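You operate a simulated robot arm through the tools that you are given. There is no shell and no other tool. Be economical: measure what you need, move in short steps, check, and stop when the job is done.

You run a simulated two-armed robot. Do the job below in one go: nothing can be reset, and whatever is moved stays where it is left.

Task
Hold the grey pail on the top of the grey fitting table steady with one hand and put the folded white bag in it with the other.

It is judged by the outcome, as a careful person would: the job done as asked, and still so three seconds after it is handed in. It fails if anything else is knocked over, pushed out of place, dropped, spilled or broken.

Robot
Two 6-joint arms with two-finger grippers on one trunk, on a base that drives. Base frame: it is fixed to the floor where the robot stands at the start and does not move with it; the origin is under the middle of the robot, x ahead of it, y to its left, z up; the surface under the hand at the start is at about z = 80. Lengths are in cm, angles in rad, forces in N, time in s.
The left shoulder is at the start at [7, 14.8, 142.6], the right one opposite. With the tool pointing down near the work surface each hand reaches from about 34 to 62 cm from the robot's upright axis, wherever it stands, measured 20 degrees to its own side. Places, roughly: folded white bag (7x5x3 cm) [50, -10, 80]. Payload 2.45 kg a hand.
Tool frame (each hand has its own): the origin (TCP) lies between the finger pads and is the grasp point; the fingertips stand 3 cm ahead of it; z points along the fingers, y is the line along which they close. Largest opening 10.6 cm; the body of the gripper starts 7.9 cm behind the TCP.
Orientation is told as [roll, pitch, yaw] about the base's x, y, z axes, in that order, counted from this pose: with the fingers straight down and closing along the base's y, the tool's x points along the base's -x, its y along +y and its z along -z.

Tools
- The arms move only by the tool servo_tool. It takes "left_series", "right_series" or both (then of equal length, played together; a hand with none holds still); each is a list of rows, each a list of 7 numbers: the shift along the tool's x, y, z in cm, then the turn, a rotation vector about the tool's x, y, z in rad, then the gripper command, from -1 (fully open) to 1 (shut), values between in proportion. In form: [[x, y, z, rx, ry, rz, grip], ...]. A call has 1 to 20 rows; each row shifts and turns the commanded pose from where the row before left it, along the tool's axes as they then stand. Each row takes 0.2 s and may step no farther than 5 cm and 0.15 rad from the row before; otherwise, or with a gripper value out of range, the whole call is refused. A pose out of reach is approached as far as the arm can. The call stops where the force on the tool passes 40 N (or 10 N more than at its start, if that is more) or the arm is blocked; 0.2 s more then pass. The fingers move at their own pace (about 7.2 cm/s each) and stop on an object; they squeeze with about 39 N. The grip force told is the motor's: it shows also when the fingers shut on nothing. Time passes only in rows, and 0.2 s behind the last, so rows that do not move let the fingers close. It gives the time, the measured TCP pose, the force on the tool (base axes), the opening and the grip force at its end, in the units of the frame above (readings bear some noise), with the torque about the TCP (base axes, N m) and any sound that the robot's microphone picked up.
- Cameras (640 x 400 px; columns grow to the right, rows downward): "scene" is now at [11.67, 0.1, 162.06]; the picture's right is [0.01, -1.00, 0.00], its down [-0.87, -0.01, -0.49] and it looks along [0.49, 0.00, -0.87] (base axes); focal length 288 px, centre (320, 200). "left" rides on the left gripper at [7.6, 0.2, -10.6] in its tool frame; the picture's right is [-0.02, 1.00, 0.00], its down [-0.78, -0.02, -0.62] and it looks along [-0.62, -0.01, 0.78] (tool axes); focal length 247 px, centre (320, 200). "right" rides on the right gripper at [7.6, -0.2, -10.6] in its tool frame; the picture's right is [0.02, 1.00, 0.00], its down [-0.78, 0.02, -0.62] and it looks along [-0.62, 0.01, 0.78] (tool axes); focal length 247 px, centre (320, 200). There is no depth. A picture from a camera that has moved, and an enlarged one, comes with that camera's place and axes in the base frame and with its lens.
- camera(camera): a new picture of that camera. No time passes.
- slide_trunk(by): slides the trunk up (or, below 0, down) by that many cm; the arms and the scene camera ride with it, the base frame stays. It gives what a move gives, with no picture.
- steer(legs): drives the robot by 1 to 6 legs, each [ahead, left, turn to the left] in cm, cm and rad, along the robot's own axes; the way and the turn of a leg run together, so that a leg with both is an arc; at most 150 cm and 3.142 rad a leg. The arms and the cameras ride along, it lands a little off, and it stops where it bumps. It gives what a move gives.
- pan_tilt(pan, tilt): turns the head with the scene camera to pan (to the left, within 1.501 rad either way) and tilt (down, from -0.506 to 1.204), counted from straight ahead of the robot. It gives what a move gives.
- zoom(camera, box): a new picture of the part [left, top, right, bottom] of that camera's present view, enlarged. No time passes.
- hand_in(): hands the job in; it is judged then, once.

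Go step by step. Nothing tells you exact positions but the pictures and the camera data: compare them with the known pose of the tool, close in by small moves and look again before you grip or let go. The budget is 120 turns and 100 pictures, counting those below and the enlarged ones. Unless the task says otherwise, let go and move clear before handing in, and close with one line.

The tools are called after ">>>" as a command line: name --argument value ..., lists and objects as JSON in quotes. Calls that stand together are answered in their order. servo_tool: Moves the arms, as the interface text tells. Its arguments: {"type":"object","properties":{"left_series":{"type":"array"},"right_series":{"type":"array"}},"required":[]} The other tools are called the same way: slide_trunk (by) slides the trunk up or down; steer (legs) drives the base; pan_tilt (pan, tilt) turns the head that bears the scene camera; camera (camera) takes a picture; zoom (camera, box) takes an enlarged picture of a part of a camera's view; hand_in () hands the job in.

At the start:

```text
clock: 0.0
left_tcp_pos: [56.48, 21.16, 106.24]
left_ee_rot: [0.0, 0.001, 0.001]
left_ft_force: [-0.2, 0.4, -0.6]
left_ft_torque: [-0.02, 0.03, 0.01]
left_opening: 10.6
left_grip_force: 0.1
right_tcp_pos: [42.36, -19.58, 102.16]
right_ee_rot: [0.0, 0.0, 0.0]
right_ft_force: [-0.4, 0.0, -0.6]
right_ft_torque: [0.01, 0.03, 0.01]
right_opening: 10.59
right_grip_force: 0.0
trunk travel left (down, up): [-89.8, 4.2]
robot x, y, heading: [-0.04, 0.03, -0.003]
head pan, tilt: [0.009, 1.054]
```

scene: 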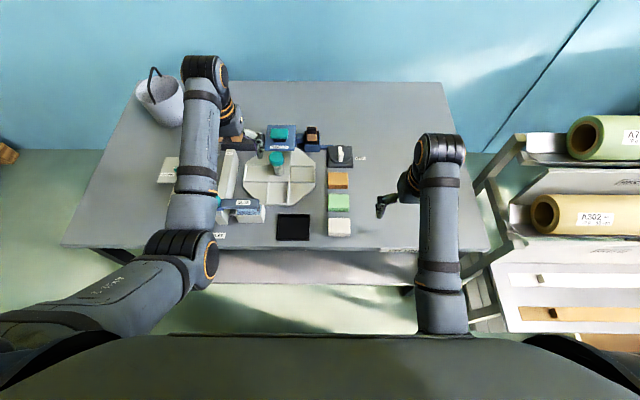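
right: 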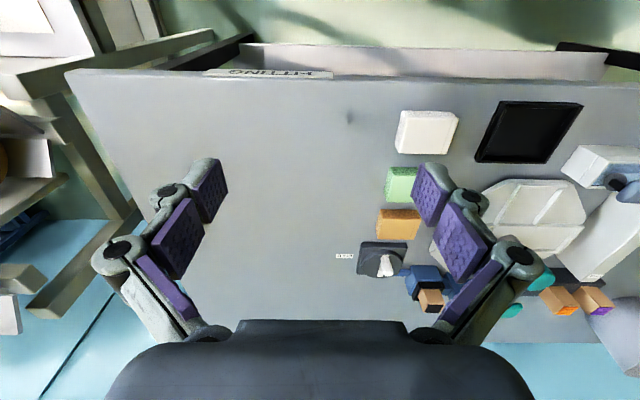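
left: 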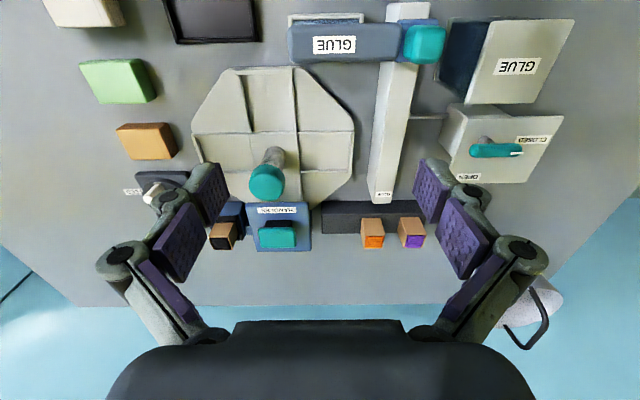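

The bag looks like the white block near (339,227) and the pail stands at the far left corner, around [92, 60]. I look closer at both first.

>>> zoom --camera "scene" --box '[220, 100, 400, 250]'

>>> zoom --camera "scene" --box '[60, 50, 240, 200]'

>>> zoom --camera "right" --box '[340, 80, 500, 290]'

```text
2.67 times, centred on (310, 175) of scene
camera zoom: at [11.67, 0.1, 162.06], right [0.01, -1.0, 0.0], down [-0.87, -0.01, -0.49], along [0.49, 0.0, -0.87], focal length 769 px, centre (347, 267)
```

zoom: 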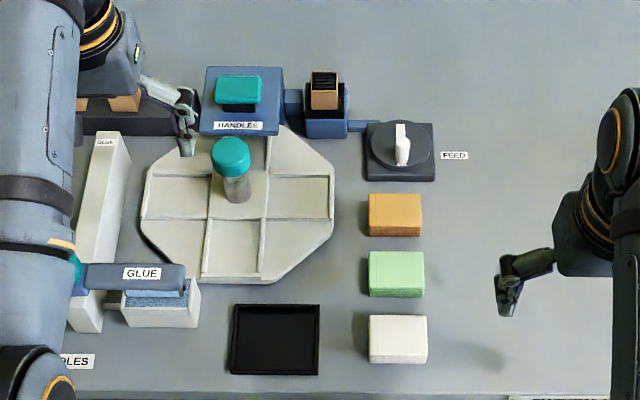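

```text
2.67 times, centred on (150, 125) of scene
camera zoom: at [11.67, 0.1, 162.06], right [0.01, -1.0, 0.0], down [-0.87, -0.01, -0.49], along [0.49, 0.0, -0.87], focal length 769 px, centre (773, 400)
```

zoom: 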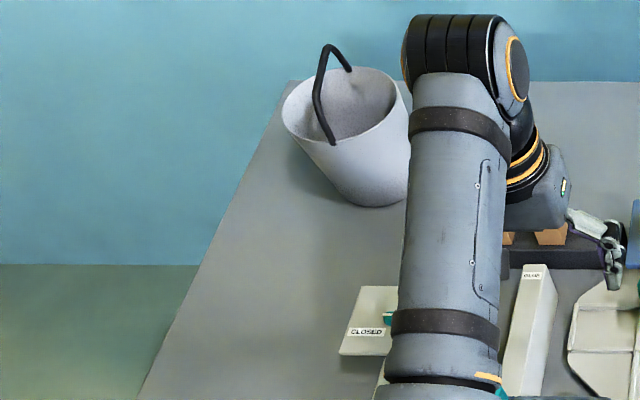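

```text
1.90 times, centred on (420, 185) of right
camera zoom: at [34.81, -19.8, 112.94], right [-0.02, 1.0, 0.0], down [0.78, 0.02, 0.62], along [0.62, 0.01, -0.78], focal length 470 px, centre (130, 229)
```

zoom: 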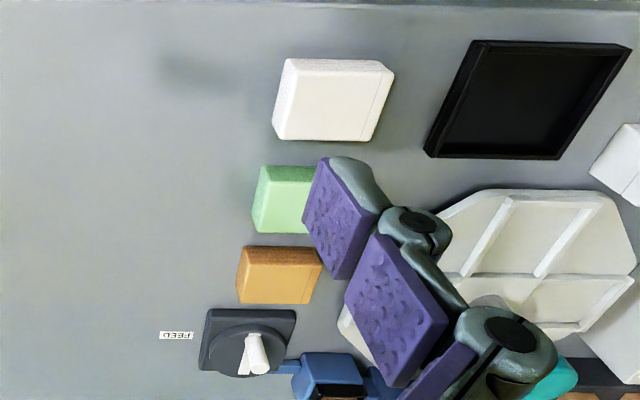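

The white block is the bag, at about [47.5, -5.9], with its top near 83. Its long side lies along y. The right hand goes above it.

>>> servo_tool --right_series '[[-1.3, 3.4, 0, 0, 0, 0, -1], [-1.3, 3.4, 0, 0, 0, 0, -1], [-1.3, 3.4, 0, 0, 0, 0, -1], [-1.2, 3.5, 0, 0, 0, 0, -1], [0, 0, 4, 0, 0, 0, -1], [0, 0, 4, 0, 0, 0, -1], [0, 0, 0, 0, 0, 0, -1]]'

>>> camera --camera "right"

>>> camera --camera "scene"

```text
clock: 0.7
left_tcp_pos: [56.61, 21.06, 106.2]
left_ee_rot: [-0.001, 0.001, 0.001]
left_ft_force: [0.8, -0.3, 0.8]
left_ft_torque: [-0.02, 0.0, -0.03]
left_opening: 10.58
left_grip_force: 0.0
right_tcp_pos: [45.18, -20.7, 100.36]
right_ee_rot: [-0.193, 0.014, -0.029]
right_ft_force: [-0.2, 0.1, -0.2]
right_ft_torque: [0.02, 0.02, 0.05]
right_opening: 10.6
right_grip_force: 0.0
right hand out of reach, approached as far as the arm can: row 3
trunk travel left (down, up): [-89.8, 4.2]
robot x, y, heading: [-0.22, 0.17, -0.003]
head pan, tilt: [0.009, 1.054]
stopped in row 3 (right hand): the arm was blocked; the commanded pose is now the measured one
```

```text
93 pictures are left
camera right: at [37.82, -18.71, 111.05], right [0.01, 0.98, -0.19], down [0.8, 0.11, 0.6], along [0.61, -0.16, -0.78], focal length 247 px, centre (320, 200)
```

right: 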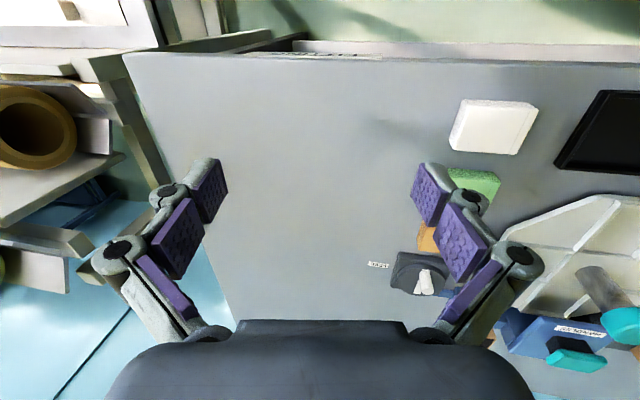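

```text
92 pictures are left
camera scene: at [11.77, -0.09, 162.05], right [0.01, -1.0, 0.0], down [-0.87, -0.01, -0.49], along [0.49, 0.01, -0.87], focal length 288 px, centre (320, 200)
```

scene: 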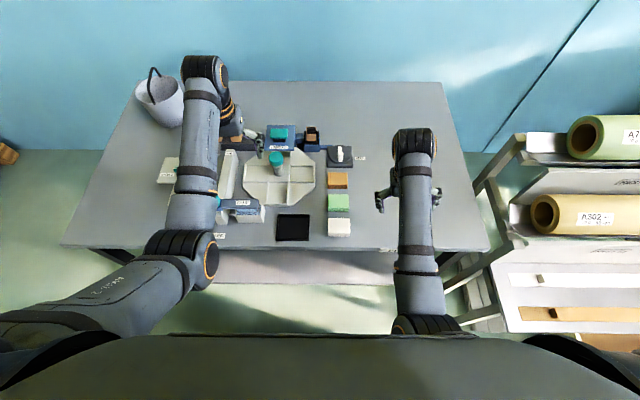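

The right arm reached its limit going inward and its wrist tilted. I put it back to its start pose, level it, and then drive left so the bag lies in the right hand's own zone.

>>> servo_tool --right_series '[[0.7, 0, -0.5, -0.1, 0, 0, -1], [0.7, 0, -0.5, -0.093, 0, 0, -1], [0.7, 0, -0.5, 0, 0, 0, -1], [0, 0, 0, 0, 0, 0, -1]]'

>>> steer --legs '[[0, 12, 0]]'

```text
clock: 1.7
left_tcp_pos: [56.64, 21.1, 106.16]
left_ee_rot: [0.002, 0.0, 0.0]
left_ft_force: [0.3, -0.3, -1.1]
left_ft_torque: [0.03, -0.03, 0.01]
left_opening: 10.6
left_grip_force: 0.0
right_tcp_pos: [42.97, -20.19, 101.87]
right_ee_rot: [0.003, 0.017, -0.031]
right_ft_force: [1.2, -0.3, -0.5]
right_ft_torque: [-0.04, 0.01, -0.01]
right_opening: 10.61
right_grip_force: 0.0
trunk travel left (down, up): [-89.8, 4.2]
robot x, y, heading: [-0.15, 0.4, 0.003]
head pan, tilt: [0.009, 1.054]
```

```text
clock: 3.0
left_tcp_pos: [56.48, 32.77, 106.2]
left_ee_rot: [0.0, 0.0, 0.0]
left_ft_force: [1.2, 0.8, 0.4]
left_ft_torque: [0.01, 0.02, -0.03]
left_opening: 10.62
left_grip_force: 0.0
right_tcp_pos: [42.94, -8.6, 101.94]
right_ee_rot: [0.002, 0.015, -0.03]
right_ft_force: [1.3, 0.6, -0.6]
right_ft_torque: [0.04, -0.02, -0.01]
right_opening: 10.61
right_grip_force: 0.1
trunk travel left (down, up): [-89.8, 4.2]
robot x, y, heading: [-0.35, 11.67, 0.0]
head pan, tilt: [0.009, 1.054]
```

The right hand is now nearly over the bag. I move it to [47.5, -5.9] and part of the way down, then look.

>>> servo_tool --right_series '[[-1.5, 0.9, 1, 0, 0.015, -0.03, -1], [-1.5, 0.9, 2, 0, 0, 0, -1], [-1.5, 0.9, 2, 0, 0, 0, -1], [0, 0, 2.5, 0, 0, 0, -1], [0, 0, 2.5, 0, 0, 0, -1], [0, 0, 0, 0, 0, 0, -1]]'

>>> camera --camera "right"

>>> camera --camera "scene"

```text
clock: 4.4
left_tcp_pos: [56.5, 33.05, 106.13]
left_ee_rot: [-0.001, 0.0, 0.0]
left_ft_force: [-0.3, 0.2, 1.0]
left_ft_torque: [-0.02, -0.03, 0.0]
left_opening: 10.64
left_grip_force: 0.1
right_tcp_pos: [47.28, -5.71, 91.79]
right_ee_rot: [0.003, 0.029, 0.001]
right_ft_force: [0.2, 0.0, 0.0]
right_ft_torque: [-0.01, -0.01, 0.0]
right_opening: 10.6
right_grip_force: 0.0
trunk travel left (down, up): [-89.8, 4.2]
robot x, y, heading: [0.38, 11.93, 0.002]
head pan, tilt: [0.009, 1.054]
```

```text
91 pictures are left
camera right: at [40.03, -5.94, 102.72], right [-0.02, 1.0, 0.0], down [0.8, 0.02, 0.6], along [0.6, 0.01, -0.8], focal length 247 px, centre (320, 200)
```

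right: 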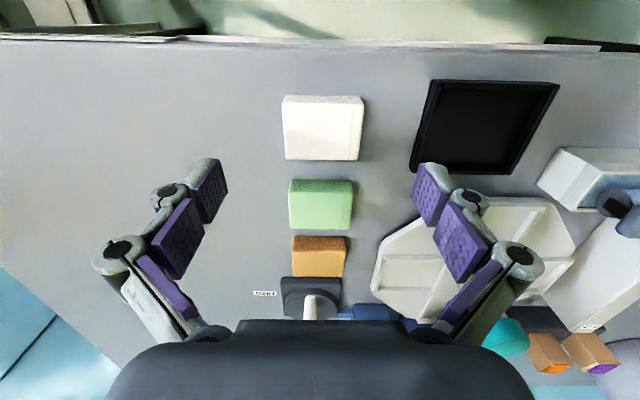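

```text
90 pictures are left
camera scene: at [11.68, 12.08, 162.05], right [0.01, -1.0, 0.0], down [-0.87, -0.01, -0.49], along [0.49, 0.0, -0.87], focal length 288 px, centre (320, 200)
```

scene: 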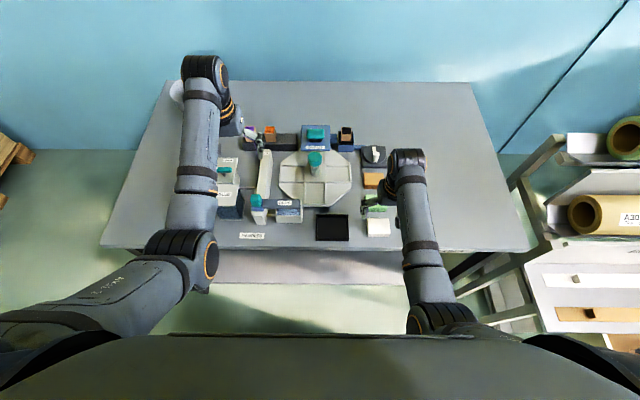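

The bag is centred between the fingers, at about [47.7, -5.7]. I descend so the fingertips stop just above the table.

>>> servo_tool --right_series '[[-0.4, 0, 2, 0, -0.028, 0, -1], [0, 0, 2, 0, 0, 0, -1], [0, 0, 2, 0, 0, 0, -1], [0, 0, 1.6, 0, 0, 0, -1], [0, 0, 0, 0, 0, 0, -1]]'

>>> camera --camera "right"

```text
clock: 5.6
left_tcp_pos: [56.55, 32.97, 106.22]
left_ee_rot: [-0.003, 0.0, -0.001]
left_ft_force: [0.8, 0.3, 0.2]
left_ft_torque: [0.02, 0.0, 0.0]
left_opening: 10.59
left_grip_force: 0.1
right_tcp_pos: [47.7, -5.71, 84.15]
right_ee_rot: [0.002, 0.001, 0.0]
right_ft_force: [0.9, -0.3, -0.4]
right_ft_torque: [0.02, 0.02, 0.02]
right_opening: 10.63
right_grip_force: 0.1
trunk travel left (down, up): [-89.8, 4.2]
robot x, y, heading: [-0.32, 11.79, -0.003]
head pan, tilt: [0.009, 1.054]
```

```text
89 pictures are left
camera right: at [40.11, -5.96, 94.93], right [-0.02, 1.0, 0.0], down [0.78, 0.02, 0.62], along [0.62, 0.01, -0.78], focal length 247 px, centre (320, 200)
```

right: 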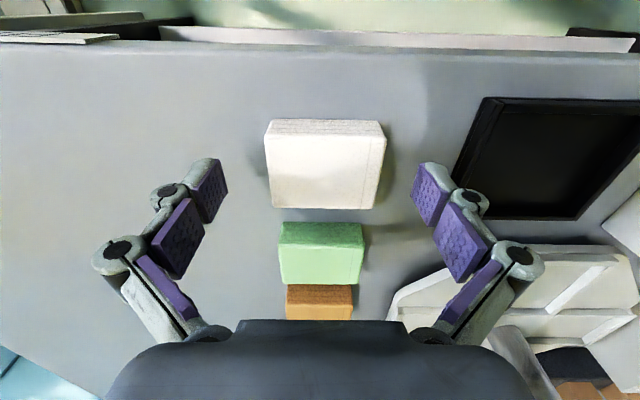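

The fingers straddle the bag. I lower 0.4 cm more and close.

>>> servo_tool --right_series '[[0.1, 0.05, 0.4, 0, 0, 0, -1], [0, 0, 0, 0, 0, 0, 0.0], [0, 0, 0, 0, 0, 0, 0.5], [0, 0, 0, 0, 0, 0, 1], [0, 0, 0, 0, 0, 0, 1], [0, 0, 0, 0, 0, 0, 1]]'

>>> camera --camera "right"

```text
clock: 7.0
left_tcp_pos: [56.47, 32.97, 106.28]
left_ee_rot: [-0.004, 0.001, 0.0]
left_ft_force: [0.6, 0.7, 0.3]
left_ft_torque: [0.0, -0.01, 0.0]
left_opening: 10.59
left_grip_force: 0.0
right_tcp_pos: [47.37, -5.61, 83.92]
right_ee_rot: [0.003, 0.003, 0.0]
right_ft_force: [-0.4, 0.2, 2.6]
right_ft_torque: [-0.01, 0.04, 0.01]
right_opening: 6.47
right_grip_force: 39.3
trunk travel left (down, up): [-89.8, 4.2]
robot x, y, heading: [0.17, 12.13, -0.001]
head pan, tilt: [0.009, 1.054]
```

```text
88 pictures are left
camera right: at [39.9, -5.95, 94.59], right [-0.02, 1.0, 0.0], down [0.78, 0.02, 0.62], along [0.62, 0.01, -0.78], focal length 247 px, centre (320, 200)
```

right: 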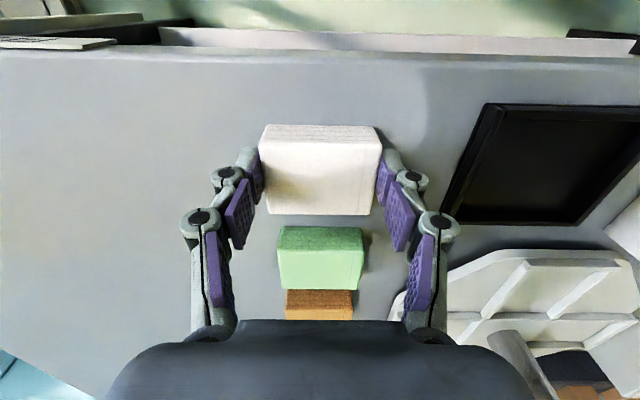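

The bag is gripped at 6.47 cm. I lift it straight up.

>>> servo_tool --right_series '[[0, 0, -1.5, 0, 0, 0, 1], [0, 0, -3, 0, 0, 0, 1], [0, 0, -3, 0, 0, 0, 1], [0, 0, -3, 0, 0, 0, 1], [0, 0, -3, 0, 0, 0, 1], [0, 0, -3, 0, 0, 0, 1], [0, 0, -3, 0, 0, 0, 1], [0, 0, 0, 0, 0, 0, 1]]'

>>> camera --camera "right"

```text
clock: 8.8
left_tcp_pos: [56.57, 32.92, 106.28]
left_ee_rot: [0.001, 0.0, 0.001]
left_ft_force: [-0.3, -0.5, -0.2]
left_ft_torque: [-0.04, -0.04, 0.02]
left_opening: 10.6
left_grip_force: 0.1
right_tcp_pos: [47.38, -5.89, 103.36]
right_ee_rot: [0.003, 0.001, 0.0]
right_ft_force: [0.6, 0.4, -0.4]
right_ft_torque: [0.0, 0.02, 0.0]
right_opening: 6.48
right_grip_force: 38.8
trunk travel left (down, up): [-89.8, 4.2]
robot x, y, heading: [0.33, 11.93, 0.006]
head pan, tilt: [0.009, 1.054]
```

```text
87 pictures are left
camera right: at [39.85, -6.21, 114.0], right [-0.02, 1.0, 0.0], down [0.78, 0.02, 0.62], along [0.62, 0.01, -0.78], focal length 247 px, centre (320, 200)
```

right: 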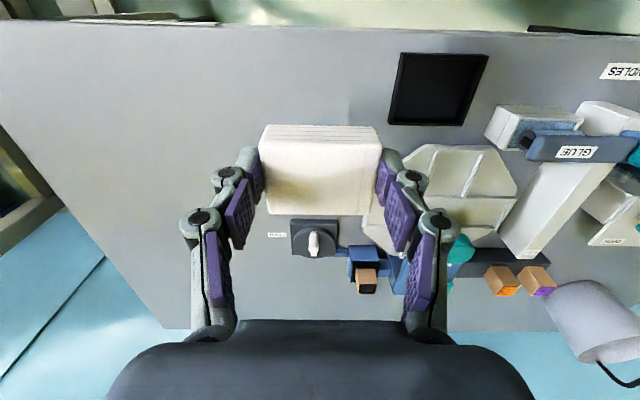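

The bag is up and held. Before driving round to the left end of the table, I look that way for obstacles.

>>> pan_tilt --pan 1.2 --tilt 0.6

>>> camera --camera "scene"

```text
clock: 10.2
left_tcp_pos: [56.49, 32.96, 106.23]
left_ee_rot: [0.0, 0.0, 0.0]
left_ft_force: [-0.1, -1.3, -0.8]
left_ft_torque: [-0.04, -0.01, -0.01]
left_opening: 10.57
left_grip_force: 0.1
right_tcp_pos: [47.47, -6.03, 103.35]
right_ee_rot: [0.002, 0.001, -0.002]
right_ft_force: [-0.1, 0.4, -0.3]
right_ft_torque: [-0.02, 0.02, 0.01]
right_opening: 6.46
right_grip_force: 39.0
trunk travel left (down, up): [-89.8, 4.2]
robot x, y, heading: [0.12, 12.0, 0.003]
head pan, tilt: [1.201, 0.6]
```

```text
86 pictures are left
camera scene: at [8.27, 20.17, 165.62], right [0.93, -0.36, 0.0], down [-0.2, -0.53, -0.82], along [0.3, 0.77, -0.57], focal length 288 px, centre (320, 200)
```

scene: 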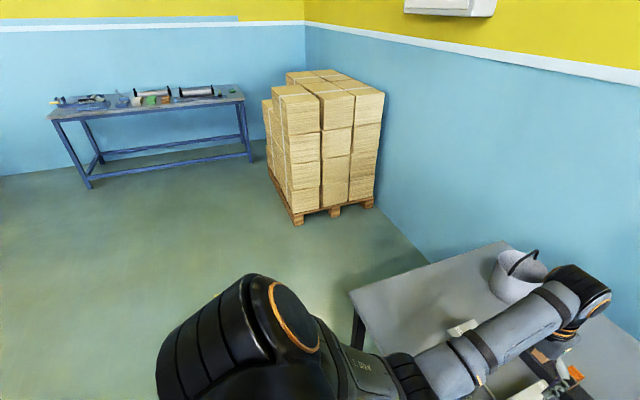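

The way is clear. The pallet starts at about y = 218, so I back off, go left, and turn to face -y beyond the table's left end.

>>> steer --legs '[[-28, 0, 0], [0, 130, 0], [0, 0, -1.571]]'

>>> pan_tilt --pan 0.6 --tilt 0.7

>>> camera --camera "scene"

```text
clock: 22.1
left_tcp_pos: [-7.11, 85.26, 106.25]
left_ee_rot: [0.0, 0.001, -1.572]
left_ft_force: [0.0, -0.1, -0.3]
left_ft_torque: [-0.01, 0.0, -0.03]
left_opening: 10.6
left_grip_force: 0.1
right_tcp_pos: [-45.95, 94.49, 103.37]
right_ee_rot: [0.002, 0.0, -1.574]
right_ft_force: [1.6, 0.5, -0.2]
right_ft_torque: [0.01, 0.01, -0.01]
right_opening: 6.46
right_grip_force: 39.1
trunk travel left (down, up): [-89.8, 4.2]
robot x, y, heading: [-27.89, 141.85, -1.575]
head pan, tilt: [1.201, 0.6]
```

```text
clock: 23.1
left_tcp_pos: [-7.17, 85.24, 106.12]
left_ee_rot: [-0.001, -0.002, -1.572]
left_ft_force: [-0.6, 0.3, 0.1]
left_ft_torque: [0.01, 0.01, 0.01]
left_opening: 10.65
left_grip_force: 0.0
right_tcp_pos: [-46.08, 94.51, 103.16]
right_ee_rot: [0.002, 0.002, -1.574]
right_ft_force: [0.4, -0.2, 0.7]
right_ft_torque: [0.0, 0.01, -0.02]
right_opening: 6.48
right_grip_force: 39.1
trunk travel left (down, up): [-89.8, 4.2]
robot x, y, heading: [-28.05, 141.98, -1.572]
head pan, tilt: [0.6, 0.7]
```

```text
85 pictures are left
camera scene: at [-23.23, 129.86, 164.76], right [-0.83, -0.56, 0.0], down [-0.36, 0.53, -0.76], along [0.43, -0.63, -0.64], focal length 288 px, centre (320, 200)
```

scene: 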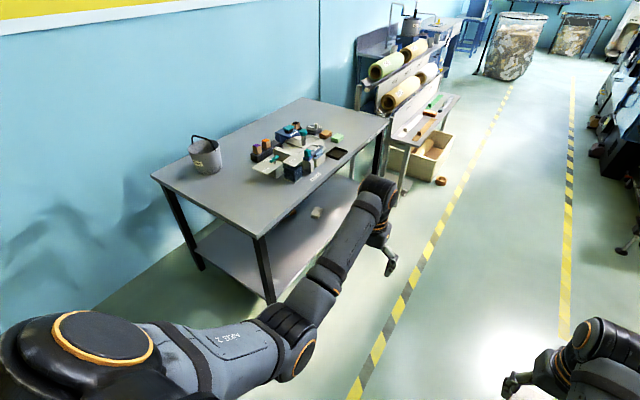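

The left end is open. I drive along to stand opposite the pail, still well back from the table.

>>> steer --legs '[[0, 118, 0]]'

>>> pan_tilt --pan 0 --tilt 0.85

>>> camera --camera "scene"

>>> camera --camera "left"

```text
clock: 29.0
left_tcp_pos: [108.9, 84.62, 106.22]
left_ee_rot: [0.0, 0.0, -1.577]
left_ft_force: [-0.1, -0.2, -0.5]
left_ft_torque: [0.02, -0.02, 0.01]
left_opening: 10.6
left_grip_force: 0.1
right_tcp_pos: [70.13, 94.07, 103.18]
right_ee_rot: [0.002, 0.001, -1.581]
right_ft_force: [-0.6, 0.0, -0.3]
right_ft_torque: [0.01, 0.05, 0.0]
right_opening: 6.48
right_grip_force: 38.5
trunk travel left (down, up): [-89.8, 4.2]
robot x, y, heading: [88.33, 141.71, -1.579]
head pan, tilt: [0.6, 0.7]
```

```text
clock: 30.0
left_tcp_pos: [108.95, 84.48, 106.25]
left_ee_rot: [0.0, 0.0, -1.576]
left_ft_force: [0.2, -0.1, 0.4]
left_ft_torque: [-0.01, 0.01, 0.05]
left_opening: 10.62
left_grip_force: 0.1
right_tcp_pos: [70.22, 93.9, 103.12]
right_ee_rot: [0.002, 0.001, -1.58]
right_ft_force: [0.1, -0.2, -0.5]
right_ft_torque: [0.03, 0.02, 0.0]
right_opening: 6.47
right_grip_force: 39.3
trunk travel left (down, up): [-89.8, 4.2]
robot x, y, heading: [88.3, 141.18, -1.583]
head pan, tilt: [0.0, 0.85]
```

```text
84 pictures are left
camera scene: at [88.25, 128.46, 163.54], right [-1.0, 0.01, 0.0], down [0.01, 0.75, -0.66], along [0.0, -0.66, -0.75], focal length 288 px, centre (320, 200)
```

scene: 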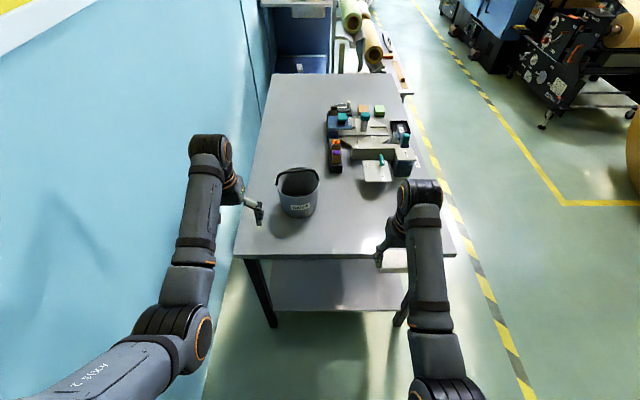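

```text
83 pictures are left
camera left: at [109.21, 92.16, 116.96], right [1.0, -0.03, 0.0], down [-0.02, -0.78, 0.62], along [-0.02, -0.62, -0.78], focal length 247 px, centre (320, 200)
```

left: 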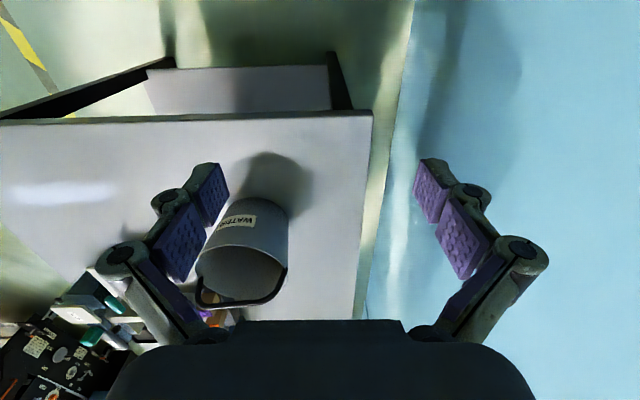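

>>> zoom --camera "scene" --box '[230, 140, 360, 260]'

>>> zoom --camera "left" --box '[170, 150, 330, 330]'

```text
3.33 times, centred on (295, 200) of scene
camera zoom: at [88.25, 128.46, 163.54], right [-1.0, 0.01, 0.0], down [0.01, 0.75, -0.66], along [0.0, -0.66, -0.75], focal length 961 px, centre (403, 200)
```

zoom: 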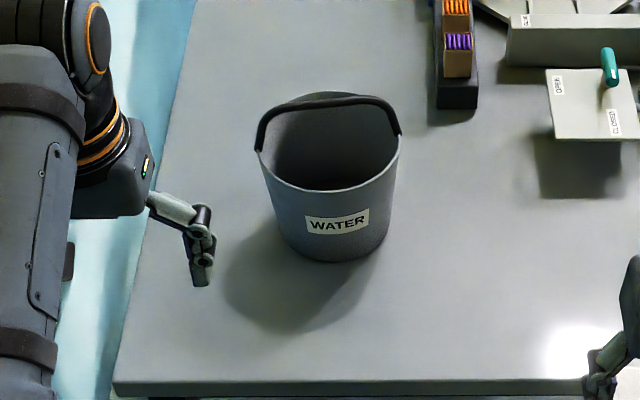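

```text
2.22 times, centred on (250, 240) of left
camera zoom: at [109.21, 92.16, 116.96], right [1.0, -0.03, 0.0], down [-0.02, -0.78, 0.62], along [-0.02, -0.62, -0.78], focal length 549 px, centre (476, 111)
```

zoom: 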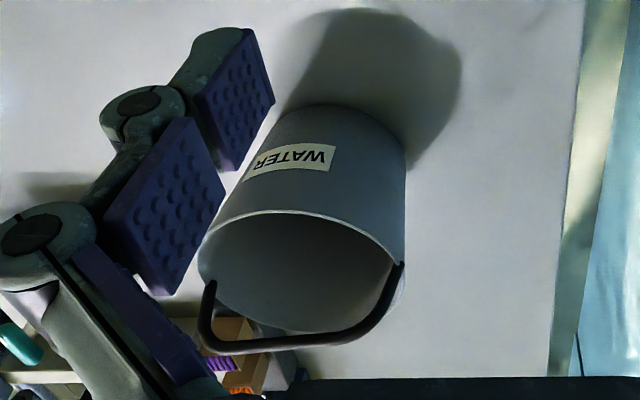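

The pail's rim is centred near [95.8, 59.8, 94], with a diameter of about 14.5 cm. A low bail crosses it along x, topping out near z 98.5. Before closing in I test how far inward the right hand reaches, here in free air.

>>> servo_tool --right_series '[[0, 1, 0, 0, 0, 0, 1], [0, 1, 0, 0, 0, 0, 1], [0, 1, 0, 0, 0, 0, 1], [0, 1, 0, 0, 0, 0, 1], [0, 0, 0, 0, 0, 0, 1]]' --left_series '[[0, -1, 0, 0, 0, 0, -1], [0, -1, 0, 0, 0, 0, -1], [0, -1, 0, 0, 0, 0, -1], [0, -1, 0, 0, 0, 0, -1], [0, 0, 0, 0, 0, 0, -1]]'

```text
clock: 31.4
left_tcp_pos: [104.97, 84.55, 106.41]
left_ee_rot: [-0.002, -0.001, -1.578]
left_ft_force: [0.0, 0.7, 0.2]
left_ft_torque: [0.0, 0.02, 0.0]
left_opening: 10.57
left_grip_force: 0.1
right_tcp_pos: [69.6, 93.81, 102.72]
right_ee_rot: [-0.088, 0.001, -1.6]
right_ft_force: [-0.2, 0.9, -0.6]
right_ft_torque: [-0.02, 0.01, -0.01]
right_opening: 6.44
right_grip_force: 38.7
trunk travel left (down, up): [-89.8, 4.2]
robot x, y, heading: [88.24, 141.48, -1.579]
head pan, tilt: [0.0, 0.85]
stopped in row 5 (right hand): the arm was blocked; the commanded pose is now the measured one
```

The left hand moves in freely, but the right one binds at about 18 cm to its side with the tool vertical. I level it and try farther ahead.

>>> servo_tool --right_series '[[0, 0, 0, -0.088, 0, -0.02, 1], [-3, 0, 0, 0, 0, 0, 1], [-3, 0, 0, 0, 0, 0, 1], [-3, 0, 0, 0, 0, 0, 1], [0, 1, 0, 0, 0, 0, 1], [0, 1, 0, 0, 0, 0, 1], [0, 1, 0, 0, 0, 0, 1], [0, 1, 0, 0, 0, 0, 1], [0, 0, 0, 0, 0, 0, 1]]'

```text
clock: 33.4
left_tcp_pos: [105.04, 84.5, 106.36]
left_ee_rot: [-0.002, 0.0, -1.577]
left_ft_force: [0.0, -0.2, -1.2]
left_ft_torque: [0.03, 0.0, -0.04]
left_opening: 10.62
left_grip_force: 0.1
right_tcp_pos: [73.73, 84.79, 102.92]
right_ee_rot: [0.002, 0.0, -1.58]
right_ft_force: [-0.2, 0.6, -0.9]
right_ft_torque: [0.02, -0.02, -0.01]
right_opening: 6.47
right_grip_force: 39.0
trunk travel left (down, up): [-89.8, 4.2]
robot x, y, heading: [88.17, 141.21, -1.576]
head pan, tilt: [0.0, 0.85]
```

Farther out it works. I keep moving both hands inward.

>>> servo_tool --right_series '[[0, 1, 0, 0, 0, 0, 1], [0, 1, 0, 0, 0, 0, 1], [0, 1, 0, 0, 0, 0, 1], [0, 1, 0, 0, 0, 0, 1], [0, 1, 0, 0, 0, 0, 1], [0, 1, 0, 0, 0, 0, 1], [0, 0, 0, 0, 0, 0, 1]]' --left_series '[[0, -1, 0, 0, 0, 0, -1], [0, -1, 0, 0, 0, 0, -1], [0, -1, 0, 0, 0, 0, -1], [0, -1, 0, 0, 0, 0, -1], [0, -1, 0, 0, 0, 0, -1], [0, -1, 0, 0, 0, 0, -1], [0, 0, 0, 0, 0, 0, -1]]'

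```text
clock: 35.0
left_tcp_pos: [98.97, 84.48, 106.27]
left_ee_rot: [-0.001, 0.0, -1.577]
left_ft_force: [-0.2, -0.2, -0.9]
left_ft_torque: [0.01, -0.02, -0.03]
left_opening: 10.58
left_grip_force: 0.0
right_tcp_pos: [78.38, 84.56, 102.56]
right_ee_rot: [-0.016, 0.001, -1.59]
right_ft_force: [0.1, 0.1, 0.1]
right_ft_torque: [-0.04, -0.03, 0.01]
right_opening: 6.48
right_grip_force: 39.2
trunk travel left (down, up): [-89.8, 4.2]
robot x, y, heading: [88.26, 141.16, -1.58]
head pan, tilt: [0.0, 0.85]
```

The right hand's limit sits near 10 cm to its side. I check the left hand's limit, and whether yawing the right tool frees it.

>>> servo_tool --right_series '[[0, -0.5, 0, 0, 0, 0.12, 1], [0, 0, 0, 0, 0, 0.12, 1], [0, 0, 0, 0, 0, 0.12, 1], [0, 0, 0, 0, 0, 0.12, 1], [0, 1, 0, 0, 0, 0, 1], [0, 1, 0, 0, 0, 0, 1], [0, 1, 0, 0, 0, 0, 1]]' --left_series '[[0, -1, 0, 0, 0, 0, -1], [0, -1, 0, 0, 0, 0, -1], [0, -1, 0, 0, 0, 0, -1], [0, -1, 0, 0, 0, 0, -1], [0, -1, 0, 0, 0, 0, -1], [0, -1, 0, 0, 0, 0, -1], [0, 0, 0, 0, 0, 0, -1]]'

```text
clock: 36.8
left_tcp_pos: [98.13, 83.76, 105.57]
left_ee_rot: [0.071, -0.004, -1.526]
left_ft_force: [-0.6, 0.0, -0.2]
left_ft_torque: [-0.01, 0.0, 0.03]
left_opening: 10.57
left_grip_force: 0.0
right_tcp_pos: [80.29, 83.15, 102.48]
right_ee_rot: [-0.016, -0.009, -2.075]
right_ft_force: [-0.2, -0.6, 0.3]
right_ft_torque: [-0.03, 0.01, 0.02]
right_opening: 6.48
right_grip_force: 39.3
trunk travel left (down, up): [-89.8, 4.2]
robot x, y, heading: [88.5, 141.09, -1.578]
head pan, tilt: [0.0, 0.85]
stopped in row 7 (left hand): the arm was blocked; the commanded pose is now the measured one
```

Both hands bind at about 10 cm off the middle, and the limit eases as the arms stretch. I back off to test safely with the trunk lower and the arms more extended.

>>> steer --legs '[[-18, 0, 0]]'

>>> slide_trunk --by -20

>>> servo_tool --right_series '[[0, -1, -2, 0, 0, -0.12, 1], [0, -1, -3, 0, 0, -0.12, 1], [0, -1, -3, 0, 0, -0.12, 1], [0, 0, -3, 0, 0, -0.12, 1], [0, 0, -3, 0, 0, 0, 1], [0, 0, -3, 0, 0, 0, 1], [0, 0, -3, 0, 0, 0, 1], [-2, 0, 0, 0, 0, 0, 1], [-2, 0, 0, 0, 0, 0, 1], [0, 0, 0, 0, 0, 0, 1]]' --left_series '[[0, 1, -2, 0.07, 0, 0.05, -1], [0, 1, -3, 0, 0, 0, -1], [0, 1, -3, 0, 0, 0, -1], [0, 0, -3, 0, 0, 0, -1], [0, 0, -3, 0, 0, 0, -1], [0, 0, -3, 0, 0, 0, -1], [0, 0, -3, 0, 0, 0, -1], [-2, 0, 0, 0, 0, 0, -1], [-2, 0, 0, 0, 0, 0, -1], [0, 0, 0, 0, 0, 0, -1]]'

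```text
clock: 38.3
left_tcp_pos: [98.24, 101.3, 105.31]
left_ee_rot: [0.071, -0.002, -1.527]
left_ft_force: [0.7, -0.4, 0.0]
left_ft_torque: [0.01, 0.02, 0.0]
left_opening: 10.61
left_grip_force: 0.1
right_tcp_pos: [80.42, 100.89, 102.33]
right_ee_rot: [-0.017, -0.004, -2.074]
right_ft_force: [-0.5, -0.2, 0.1]
right_ft_torque: [0.03, 0.02, 0.02]
right_opening: 6.48
right_grip_force: 39.1
trunk travel left (down, up): [-89.8, 4.2]
robot x, y, heading: [88.39, 158.88, -1.58]
head pan, tilt: [0.0, 0.85]
```

```text
clock: 40.5
left_tcp_pos: [98.21, 101.6, 85.51]
left_ee_rot: [0.069, -0.005, -1.53]
left_ft_force: [-0.2, 0.5, -0.4]
left_ft_torque: [0.0, -0.01, 0.0]
left_opening: 10.57
left_grip_force: 0.0
right_tcp_pos: [80.38, 101.02, 82.49]
right_ee_rot: [-0.019, -0.005, -2.075]
right_ft_force: [-0.4, -0.3, -0.5]
right_ft_torque: [-0.01, -0.02, 0.0]
right_opening: 6.48
right_grip_force: 38.6
trunk travel left (down, up): [-69.8, 24.2]
robot x, y, heading: [88.46, 159.38, -1.582]
head pan, tilt: [0.0, 0.85]
```

```text
clock: 42.7
left_tcp_pos: [99.27, 90.9, 100.69]
left_ee_rot: [-0.003, -0.007, -1.578]
left_ft_force: [0.3, 0.2, 0.4]
left_ft_torque: [0.0, -0.01, 0.0]
left_opening: 10.63
left_grip_force: 0.1
left hand out of reach, approached as far as the arm can: row 3, 4, 5, 6, 7
right_tcp_pos: [79.56, 93.09, 98.18]
right_ee_rot: [-0.018, 0.001, -1.595]
right_ft_force: [-0.4, 0.1, -0.3]
right_ft_torque: [-0.01, -0.03, 0.02]
right_opening: 6.44
right_grip_force: 38.6
right hand out of reach, approached as far as the arm can: row 4, 5, 6, 7
trunk travel left (down, up): [-69.8, 24.2]
robot x, y, heading: [88.4, 159.2, -1.577]
head pan, tilt: [0.0, 0.85]
```

The reach is now about 67 cm. I test the left hand inward here.

>>> servo_tool --left_series '[[0, -1, 0, 0, 0, 0, -1], [0, -1, 0, 0, 0, 0, -1], [0, -1, 0, 0, 0, 0, -1], [0, -1, 0, 0, 0, 0, -1], [0, -1, 0, 0, 0, 0, -1], [0, 0, 0, 0, 0, 0, -1]]'

>>> camera --camera "scene"

```text
clock: 44.1
left_tcp_pos: [94.74, 91.31, 100.46]
left_ee_rot: [-0.001, -0.003, -1.579]
left_ft_force: [0.6, 0.2, -0.4]
left_ft_torque: [0.0, 0.0, 0.03]
left_opening: 10.6
left_grip_force: 0.0
left hand out of reach, approached as far as the arm can: row 4
right_tcp_pos: [79.61, 93.03, 98.04]
right_ee_rot: [-0.019, 0.002, -1.596]
right_ft_force: [0.2, 0.3, -0.4]
right_ft_torque: [-0.05, 0.0, -0.01]
right_opening: 6.48
right_grip_force: 38.8
trunk travel left (down, up): [-69.8, 24.2]
robot x, y, heading: [88.5, 159.29, -1.58]
head pan, tilt: [0.0, 0.85]
```

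```text
80 pictures are left
camera scene: at [88.4, 146.27, 143.53], right [-1.0, 0.01, 0.0], down [0.01, 0.75, -0.66], along [-0.01, -0.66, -0.75], focal length 288 px, centre (320, 200)
```

scene: 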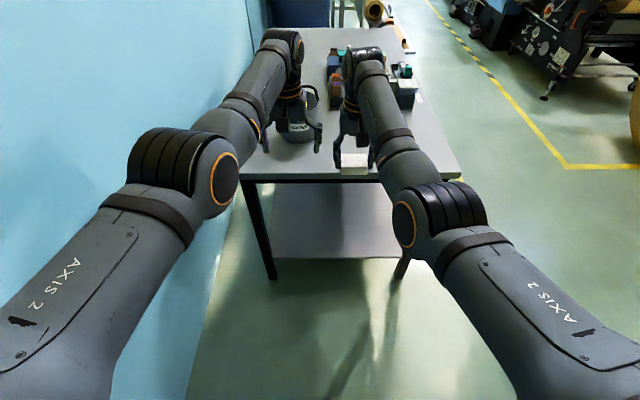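

With the trunk lower the arms reach farther inward. I now test tilting the right hand (fingers inward, wrist outward) and yawing the left hand for a grip on the far-left rim.

>>> servo_tool --right_series '[[0, 0, 0, -0.1, 0, 0, 1], [0, 0, 0, -0.1, 0, 0, 1], [0, 0, 0, -0.1, 0, 0, 1], [0, 0, 0, 0, 0, 0, 1]]' --left_series '[[0, 0, 0, 0, 0, 0.14, -1], [0, 0, 0, 0, 0, 0.14, -1], [0, 0, 0, 0, 0, 0.14, -1], [0, 0, 0, 0, 0, 0.14, -1]]'

```text
clock: 45.1
left_tcp_pos: [94.83, 91.4, 100.44]
left_ee_rot: [0.001, -0.002, -2.141]
left_ft_force: [0.2, 0.2, -1.0]
left_ft_torque: [-0.01, 0.0, 0.03]
left_opening: 10.59
left_grip_force: 0.0
right_tcp_pos: [79.6, 92.85, 98.14]
right_ee_rot: [0.284, 0.0, -1.595]
right_ft_force: [-0.8, -0.4, -0.2]
right_ft_torque: [-0.02, 0.03, -0.01]
right_opening: 6.48
right_grip_force: 38.8
trunk travel left (down, up): [-69.8, 24.2]
robot x, y, heading: [88.7, 159.0, -1.576]
head pan, tilt: [0.0, 0.85]
```

Both turns work. I bring the right hand 3 cm further in with the tilt.

>>> servo_tool --right_series '[[0, 0.96, 0.28, 0, 0, 0, 1], [0, 0.96, 0.28, 0, 0, 0, 1], [0, 0.96, 0.28, 0, 0, 0, 1], [0, 0, 0, 0, 0, 0, 1]]' --left_series '[[0.7, 0.7, 0, 0, 0, 0, -1], [0.7, 0.7, 0, 0, 0, 0, -1], [0.7, 0.7, 0, 0, 0, 0, -1], [0, 0, 0, 0, 0, 0, -1]]'

```text
clock: 46.1
left_tcp_pos: [97.36, 91.13, 100.42]
left_ee_rot: [0.001, 0.0, -2.138]
left_ft_force: [-0.3, 0.0, 0.7]
left_ft_torque: [0.01, 0.0, -0.02]
left_opening: 10.62
left_grip_force: 0.0
left hand out of reach, approached as far as the arm can: row 2, 3
right_tcp_pos: [82.53, 92.8, 98.1]
right_ee_rot: [0.282, 0.0, -1.595]
right_ft_force: [0.3, -0.9, 0.2]
right_ft_torque: [-0.02, 0.02, 0.01]
right_opening: 6.49
right_grip_force: 38.8
trunk travel left (down, up): [-69.8, 24.2]
robot x, y, heading: [88.22, 159.45, -1.581]
head pan, tilt: [0.0, 0.85]
```

Both hands can get close enough with the trunk at this height. I draw them back a little, raise the trunk to clear the bail, and drive up to the pail with a slight turn to the right.

>>> servo_tool --right_series '[[2, -1, -0.28, 0, 0, 0, 1], [2, -1.9, -0.56, 0, 0, 0, 1], [2, -1.9, -0.56, 0, 0, 0, 1], [1, 0, 0, 0, 0, 0, 1], [0, 0, 0, 0, 0, 0, 1]]' --left_series '[[0.85, -0.53, 0, 0, 0, 0, -1], [1.7, -1.06, 0, 0, 0, 0, -1], [1.7, -1.06, 0, 0, 0, 0, -1], [0, 0, 0, 0, 0, 0, -1], [0, 0, 0, 0, 0, 0, -1]]'

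>>> slide_trunk --by 9

>>> steer --legs '[[0, 18, 0], [20, 0, -0.14]]'

>>> camera --camera "scene"

>>> camera --camera "left"

```text
clock: 47.3
left_tcp_pos: [96.36, 91.23, 100.35]
left_ee_rot: [-0.001, -0.004, -2.139]
left_ft_force: [-0.2, -0.5, -0.3]
left_ft_torque: [-0.02, -0.01, 0.0]
left_opening: 10.61
left_grip_force: 0.1
left hand out of reach, approached as far as the arm can: row 1, 2, 3
right_tcp_pos: [78.09, 98.1, 96.76]
right_ee_rot: [0.281, 0.001, -1.596]
right_ft_force: [0.4, -0.4, -0.8]
right_ft_torque: [-0.03, 0.02, 0.02]
right_opening: 6.49
right_grip_force: 39.1
right hand out of reach, approached as far as the arm can: row 3, 4
trunk travel left (down, up): [-69.8, 24.2]
robot x, y, heading: [88.76, 158.72, -1.573]
head pan, tilt: [0.0, 0.85]
```

```text
clock: 48.5
left_tcp_pos: [96.35, 91.3, 109.32]
left_ee_rot: [-0.001, -0.002, -2.138]
left_ft_force: [-0.4, 0.1, -0.2]
left_ft_torque: [0.0, 0.0, 0.04]
left_opening: 10.6
left_grip_force: 0.0
right_tcp_pos: [78.23, 97.85, 105.7]
right_ee_rot: [0.283, 0.002, -1.595]
right_ft_force: [0.0, 0.4, -0.7]
right_ft_torque: [0.01, 0.01, 0.02]
right_opening: 6.44
right_grip_force: 39.5
trunk travel left (down, up): [-78.8, 15.2]
robot x, y, heading: [88.44, 159.32, -1.577]
head pan, tilt: [0.0, 0.85]
```

```text
clock: 51.2
left_tcp_pos: [103.54, 70.57, 109.52]
left_ee_rot: [0.001, -0.002, -2.278]
left_ft_force: [-0.5, 0.2, 0.1]
left_ft_torque: [-0.03, 0.01, 0.04]
left_opening: 10.61
left_grip_force: 0.0
right_tcp_pos: [86.59, 79.75, 105.9]
right_ee_rot: [0.282, 0.002, -1.737]
right_ft_force: [0.9, -0.4, 0.6]
right_ft_torque: [-0.03, 0.02, 0.02]
right_opening: 6.45
right_grip_force: 38.6
trunk travel left (down, up): [-78.8, 15.2]
robot x, y, heading: [105.39, 138.55, -1.718]
head pan, tilt: [0.0, 0.85]
```

```text
79 pictures are left
camera scene: at [103.34, 126.24, 152.56], right [-0.99, 0.15, 0.0], down [0.11, 0.74, -0.66], along [-0.1, -0.65, -0.75], focal length 288 px, centre (320, 200)
```

scene: 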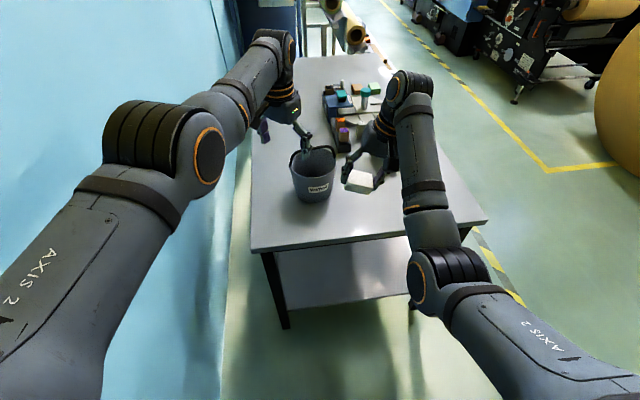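

```text
78 pictures are left
camera left: at [108.66, 76.29, 120.2], right [0.75, -0.67, 0.0], down [-0.52, -0.58, 0.62], along [-0.41, -0.47, -0.78], focal length 247 px, centre (320, 200)
```

left: 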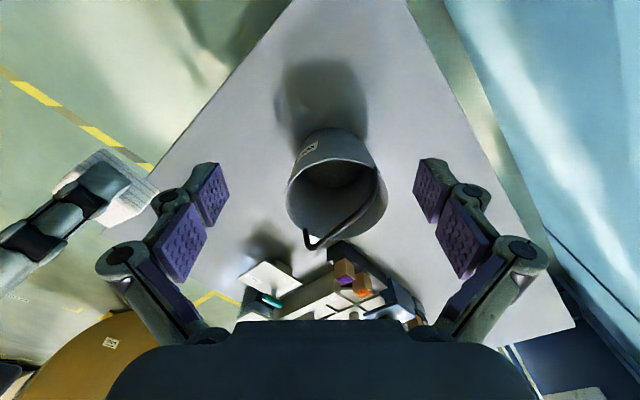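

The hands now straddle the pail's approach at a safe height. I zoom in to refine the pail's position and the bail.

>>> zoom --camera "left" --box '[260, 110, 420, 270]'

>>> zoom --camera "scene" --box '[260, 110, 390, 220]'

```text
2.50 times, centred on (340, 190) of left
camera zoom: at [108.66, 76.29, 120.2], right [0.75, -0.67, 0.0], down [-0.52, -0.58, 0.62], along [-0.41, -0.47, -0.78], focal length 617 px, centre (270, 225)
```

zoom: 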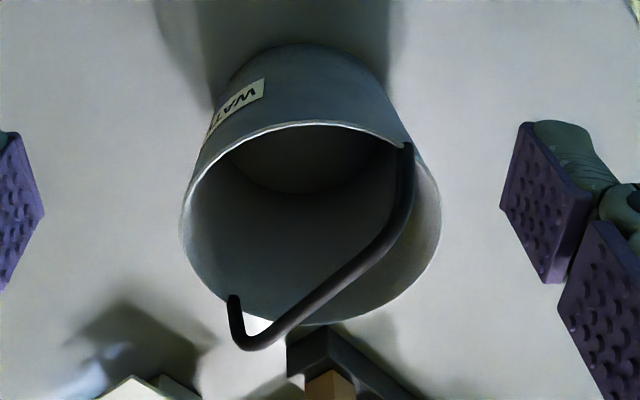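

```text
3.64 times, centred on (325, 165) of scene
camera zoom: at [103.34, 126.24, 152.56], right [-0.99, 0.15, 0.0], down [0.11, 0.74, -0.66], along [-0.1, -0.65, -0.75], focal length 1049 px, centre (302, 327)
```

zoom: 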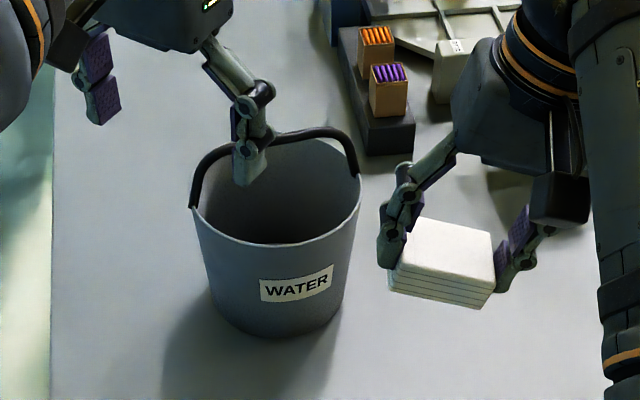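

The pail is empty and upright, with its rim centred near [95.6, 58, 92.3], and the bail bar is over the middle at about z 97. I drive the last 20 cm with the hands above it.

>>> steer --legs '[[20.5, 3.5, 0]]'

>>> camera --camera "left"

>>> camera --camera "right"

>>> camera --camera "scene"

```text
clock: 52.9
left_tcp_pos: [103.81, 49.55, 109.48]
left_ee_rot: [0.001, -0.003, -2.279]
left_ft_force: [-0.2, 0.0, 0.5]
left_ft_torque: [0.0, -0.02, -0.01]
left_opening: 10.6
left_grip_force: 0.1
right_tcp_pos: [86.86, 58.64, 105.87]
right_ee_rot: [0.285, 0.0, -1.735]
right_ft_force: [0.3, 0.2, 0.6]
right_ft_torque: [-0.01, -0.02, 0.0]
right_opening: 6.46
right_grip_force: 39.0
trunk travel left (down, up): [-78.8, 15.2]
robot x, y, heading: [106.07, 117.55, -1.721]
head pan, tilt: [0.0, 0.85]
```

```text
75 pictures are left
camera left: at [108.96, 55.21, 120.22], right [0.75, -0.67, 0.0], down [-0.52, -0.58, 0.62], along [-0.41, -0.47, -0.78], focal length 247 px, centre (320, 200)
```

left: 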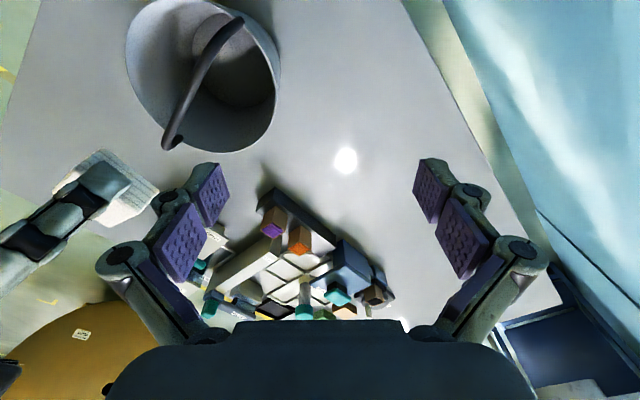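

```text
74 pictures are left
camera right: at [85.09, 66.68, 116.11], right [0.95, -0.14, 0.28], down [-0.28, -0.75, 0.6], along [0.13, -0.65, -0.75], focal length 247 px, centre (320, 200)
```

right: 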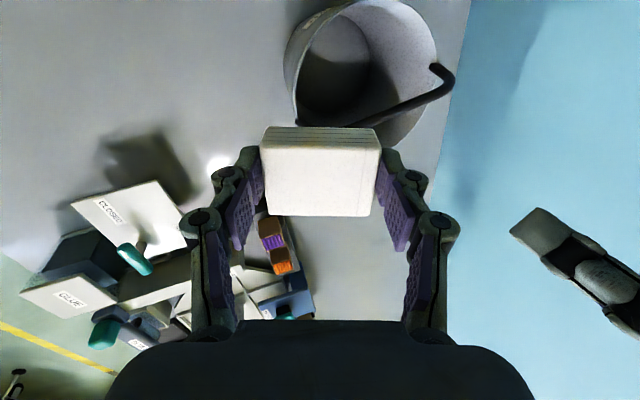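

```text
73 pictures are left
camera scene: at [103.71, 105.17, 152.56], right [-0.99, 0.15, 0.0], down [0.11, 0.74, -0.66], along [-0.1, -0.65, -0.75], focal length 288 px, centre (320, 200)
```

scene: 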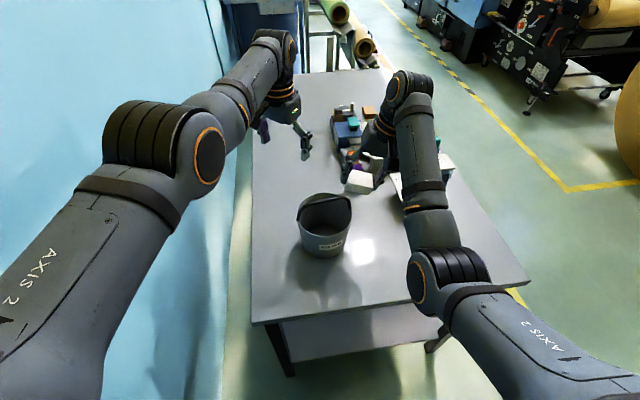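

I zoom in on the pail in both hand views to pin down the rim.

>>> zoom --camera "left" --box '[100, 0, 300, 170]'

>>> zoom --camera "scene" --box '[270, 170, 390, 280]'

```text
2.35 times, centred on (200, 85) of left
camera zoom: at [108.96, 55.21, 120.22], right [0.75, -0.67, 0.0], down [-0.52, -0.58, 0.62], along [-0.41, -0.47, -0.78], focal length 581 px, centre (602, 471)
```

zoom: 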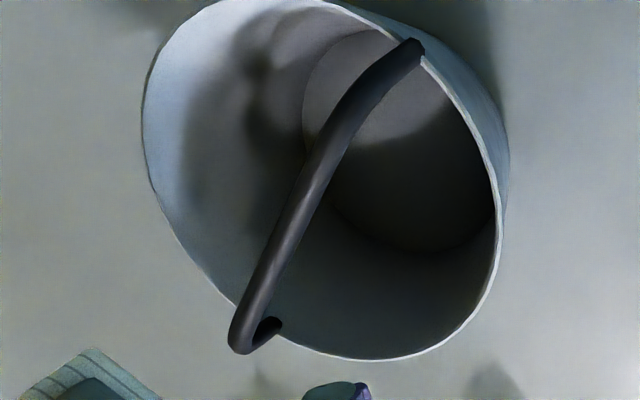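

```text
3.64 times, centred on (330, 225) of scene
camera zoom: at [103.71, 105.17, 152.56], right [-0.99, 0.15, 0.0], down [0.11, 0.74, -0.66], along [-0.1, -0.65, -0.75], focal length 1049 px, centre (284, 109)
```

zoom: 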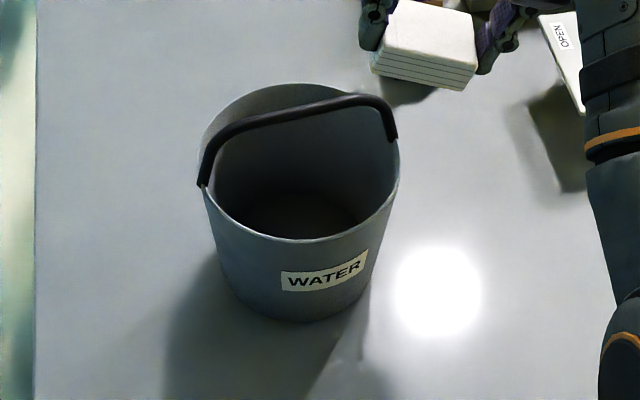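

The rim centre is now consistent at [95.6, 57.9, 92.7], R about 7.3, with the bail upright over the line of its pivots. I place the left hand above the far-left rim at [100.2, 52.3], half open, closing radially.

>>> servo_tool --left_series '[[0, -1, 0, 0, 0, 0.083, 0], [-0.3, -1.2, 0, 0, 0, 0.082, 0], [-0.4, -1.2, 0, 0, 0, 0, 0], [-0.3, -1.0, 0, 0, 0, 0, 0], [0, 0, 0, 0, 0, 0, 0], [0, 0, 0, 0, 0, 0, 0]]'

>>> camera --camera "left"

```text
clock: 54.3
left_tcp_pos: [99.76, 51.06, 109.37]
left_ee_rot: [-0.001, 0.001, -2.444]
left_ft_force: [0.0, 1.4, 1.0]
left_ft_torque: [0.03, -0.01, -0.04]
left_opening: 5.32
left_grip_force: 0.2
left hand out of reach, approached as far as the arm can: row 1, 4
right_tcp_pos: [86.92, 58.55, 105.75]
right_ee_rot: [0.282, 0.003, -1.736]
right_ft_force: [0.3, -0.7, -0.4]
right_ft_torque: [-0.01, -0.02, 0.0]
right_opening: 6.5
right_grip_force: 39.6
trunk travel left (down, up): [-78.8, 15.2]
robot x, y, heading: [105.4, 117.49, -1.716]
head pan, tilt: [0.0, 0.85]
```

```text
70 pictures are left
camera left: at [105.76, 55.79, 120.03], right [0.63, -0.78, 0.0], down [-0.61, -0.49, 0.62], along [-0.48, -0.39, -0.78], focal length 247 px, centre (320, 200)
```

left: 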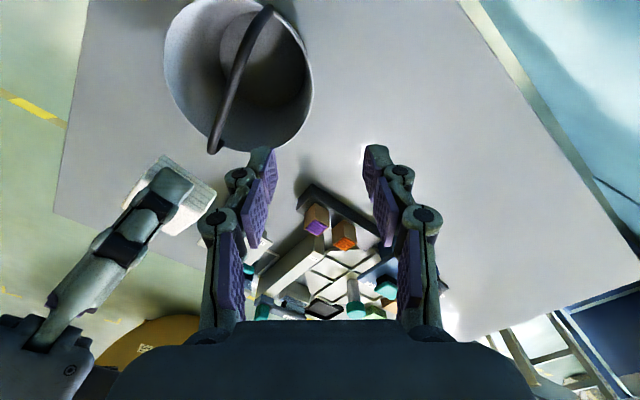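

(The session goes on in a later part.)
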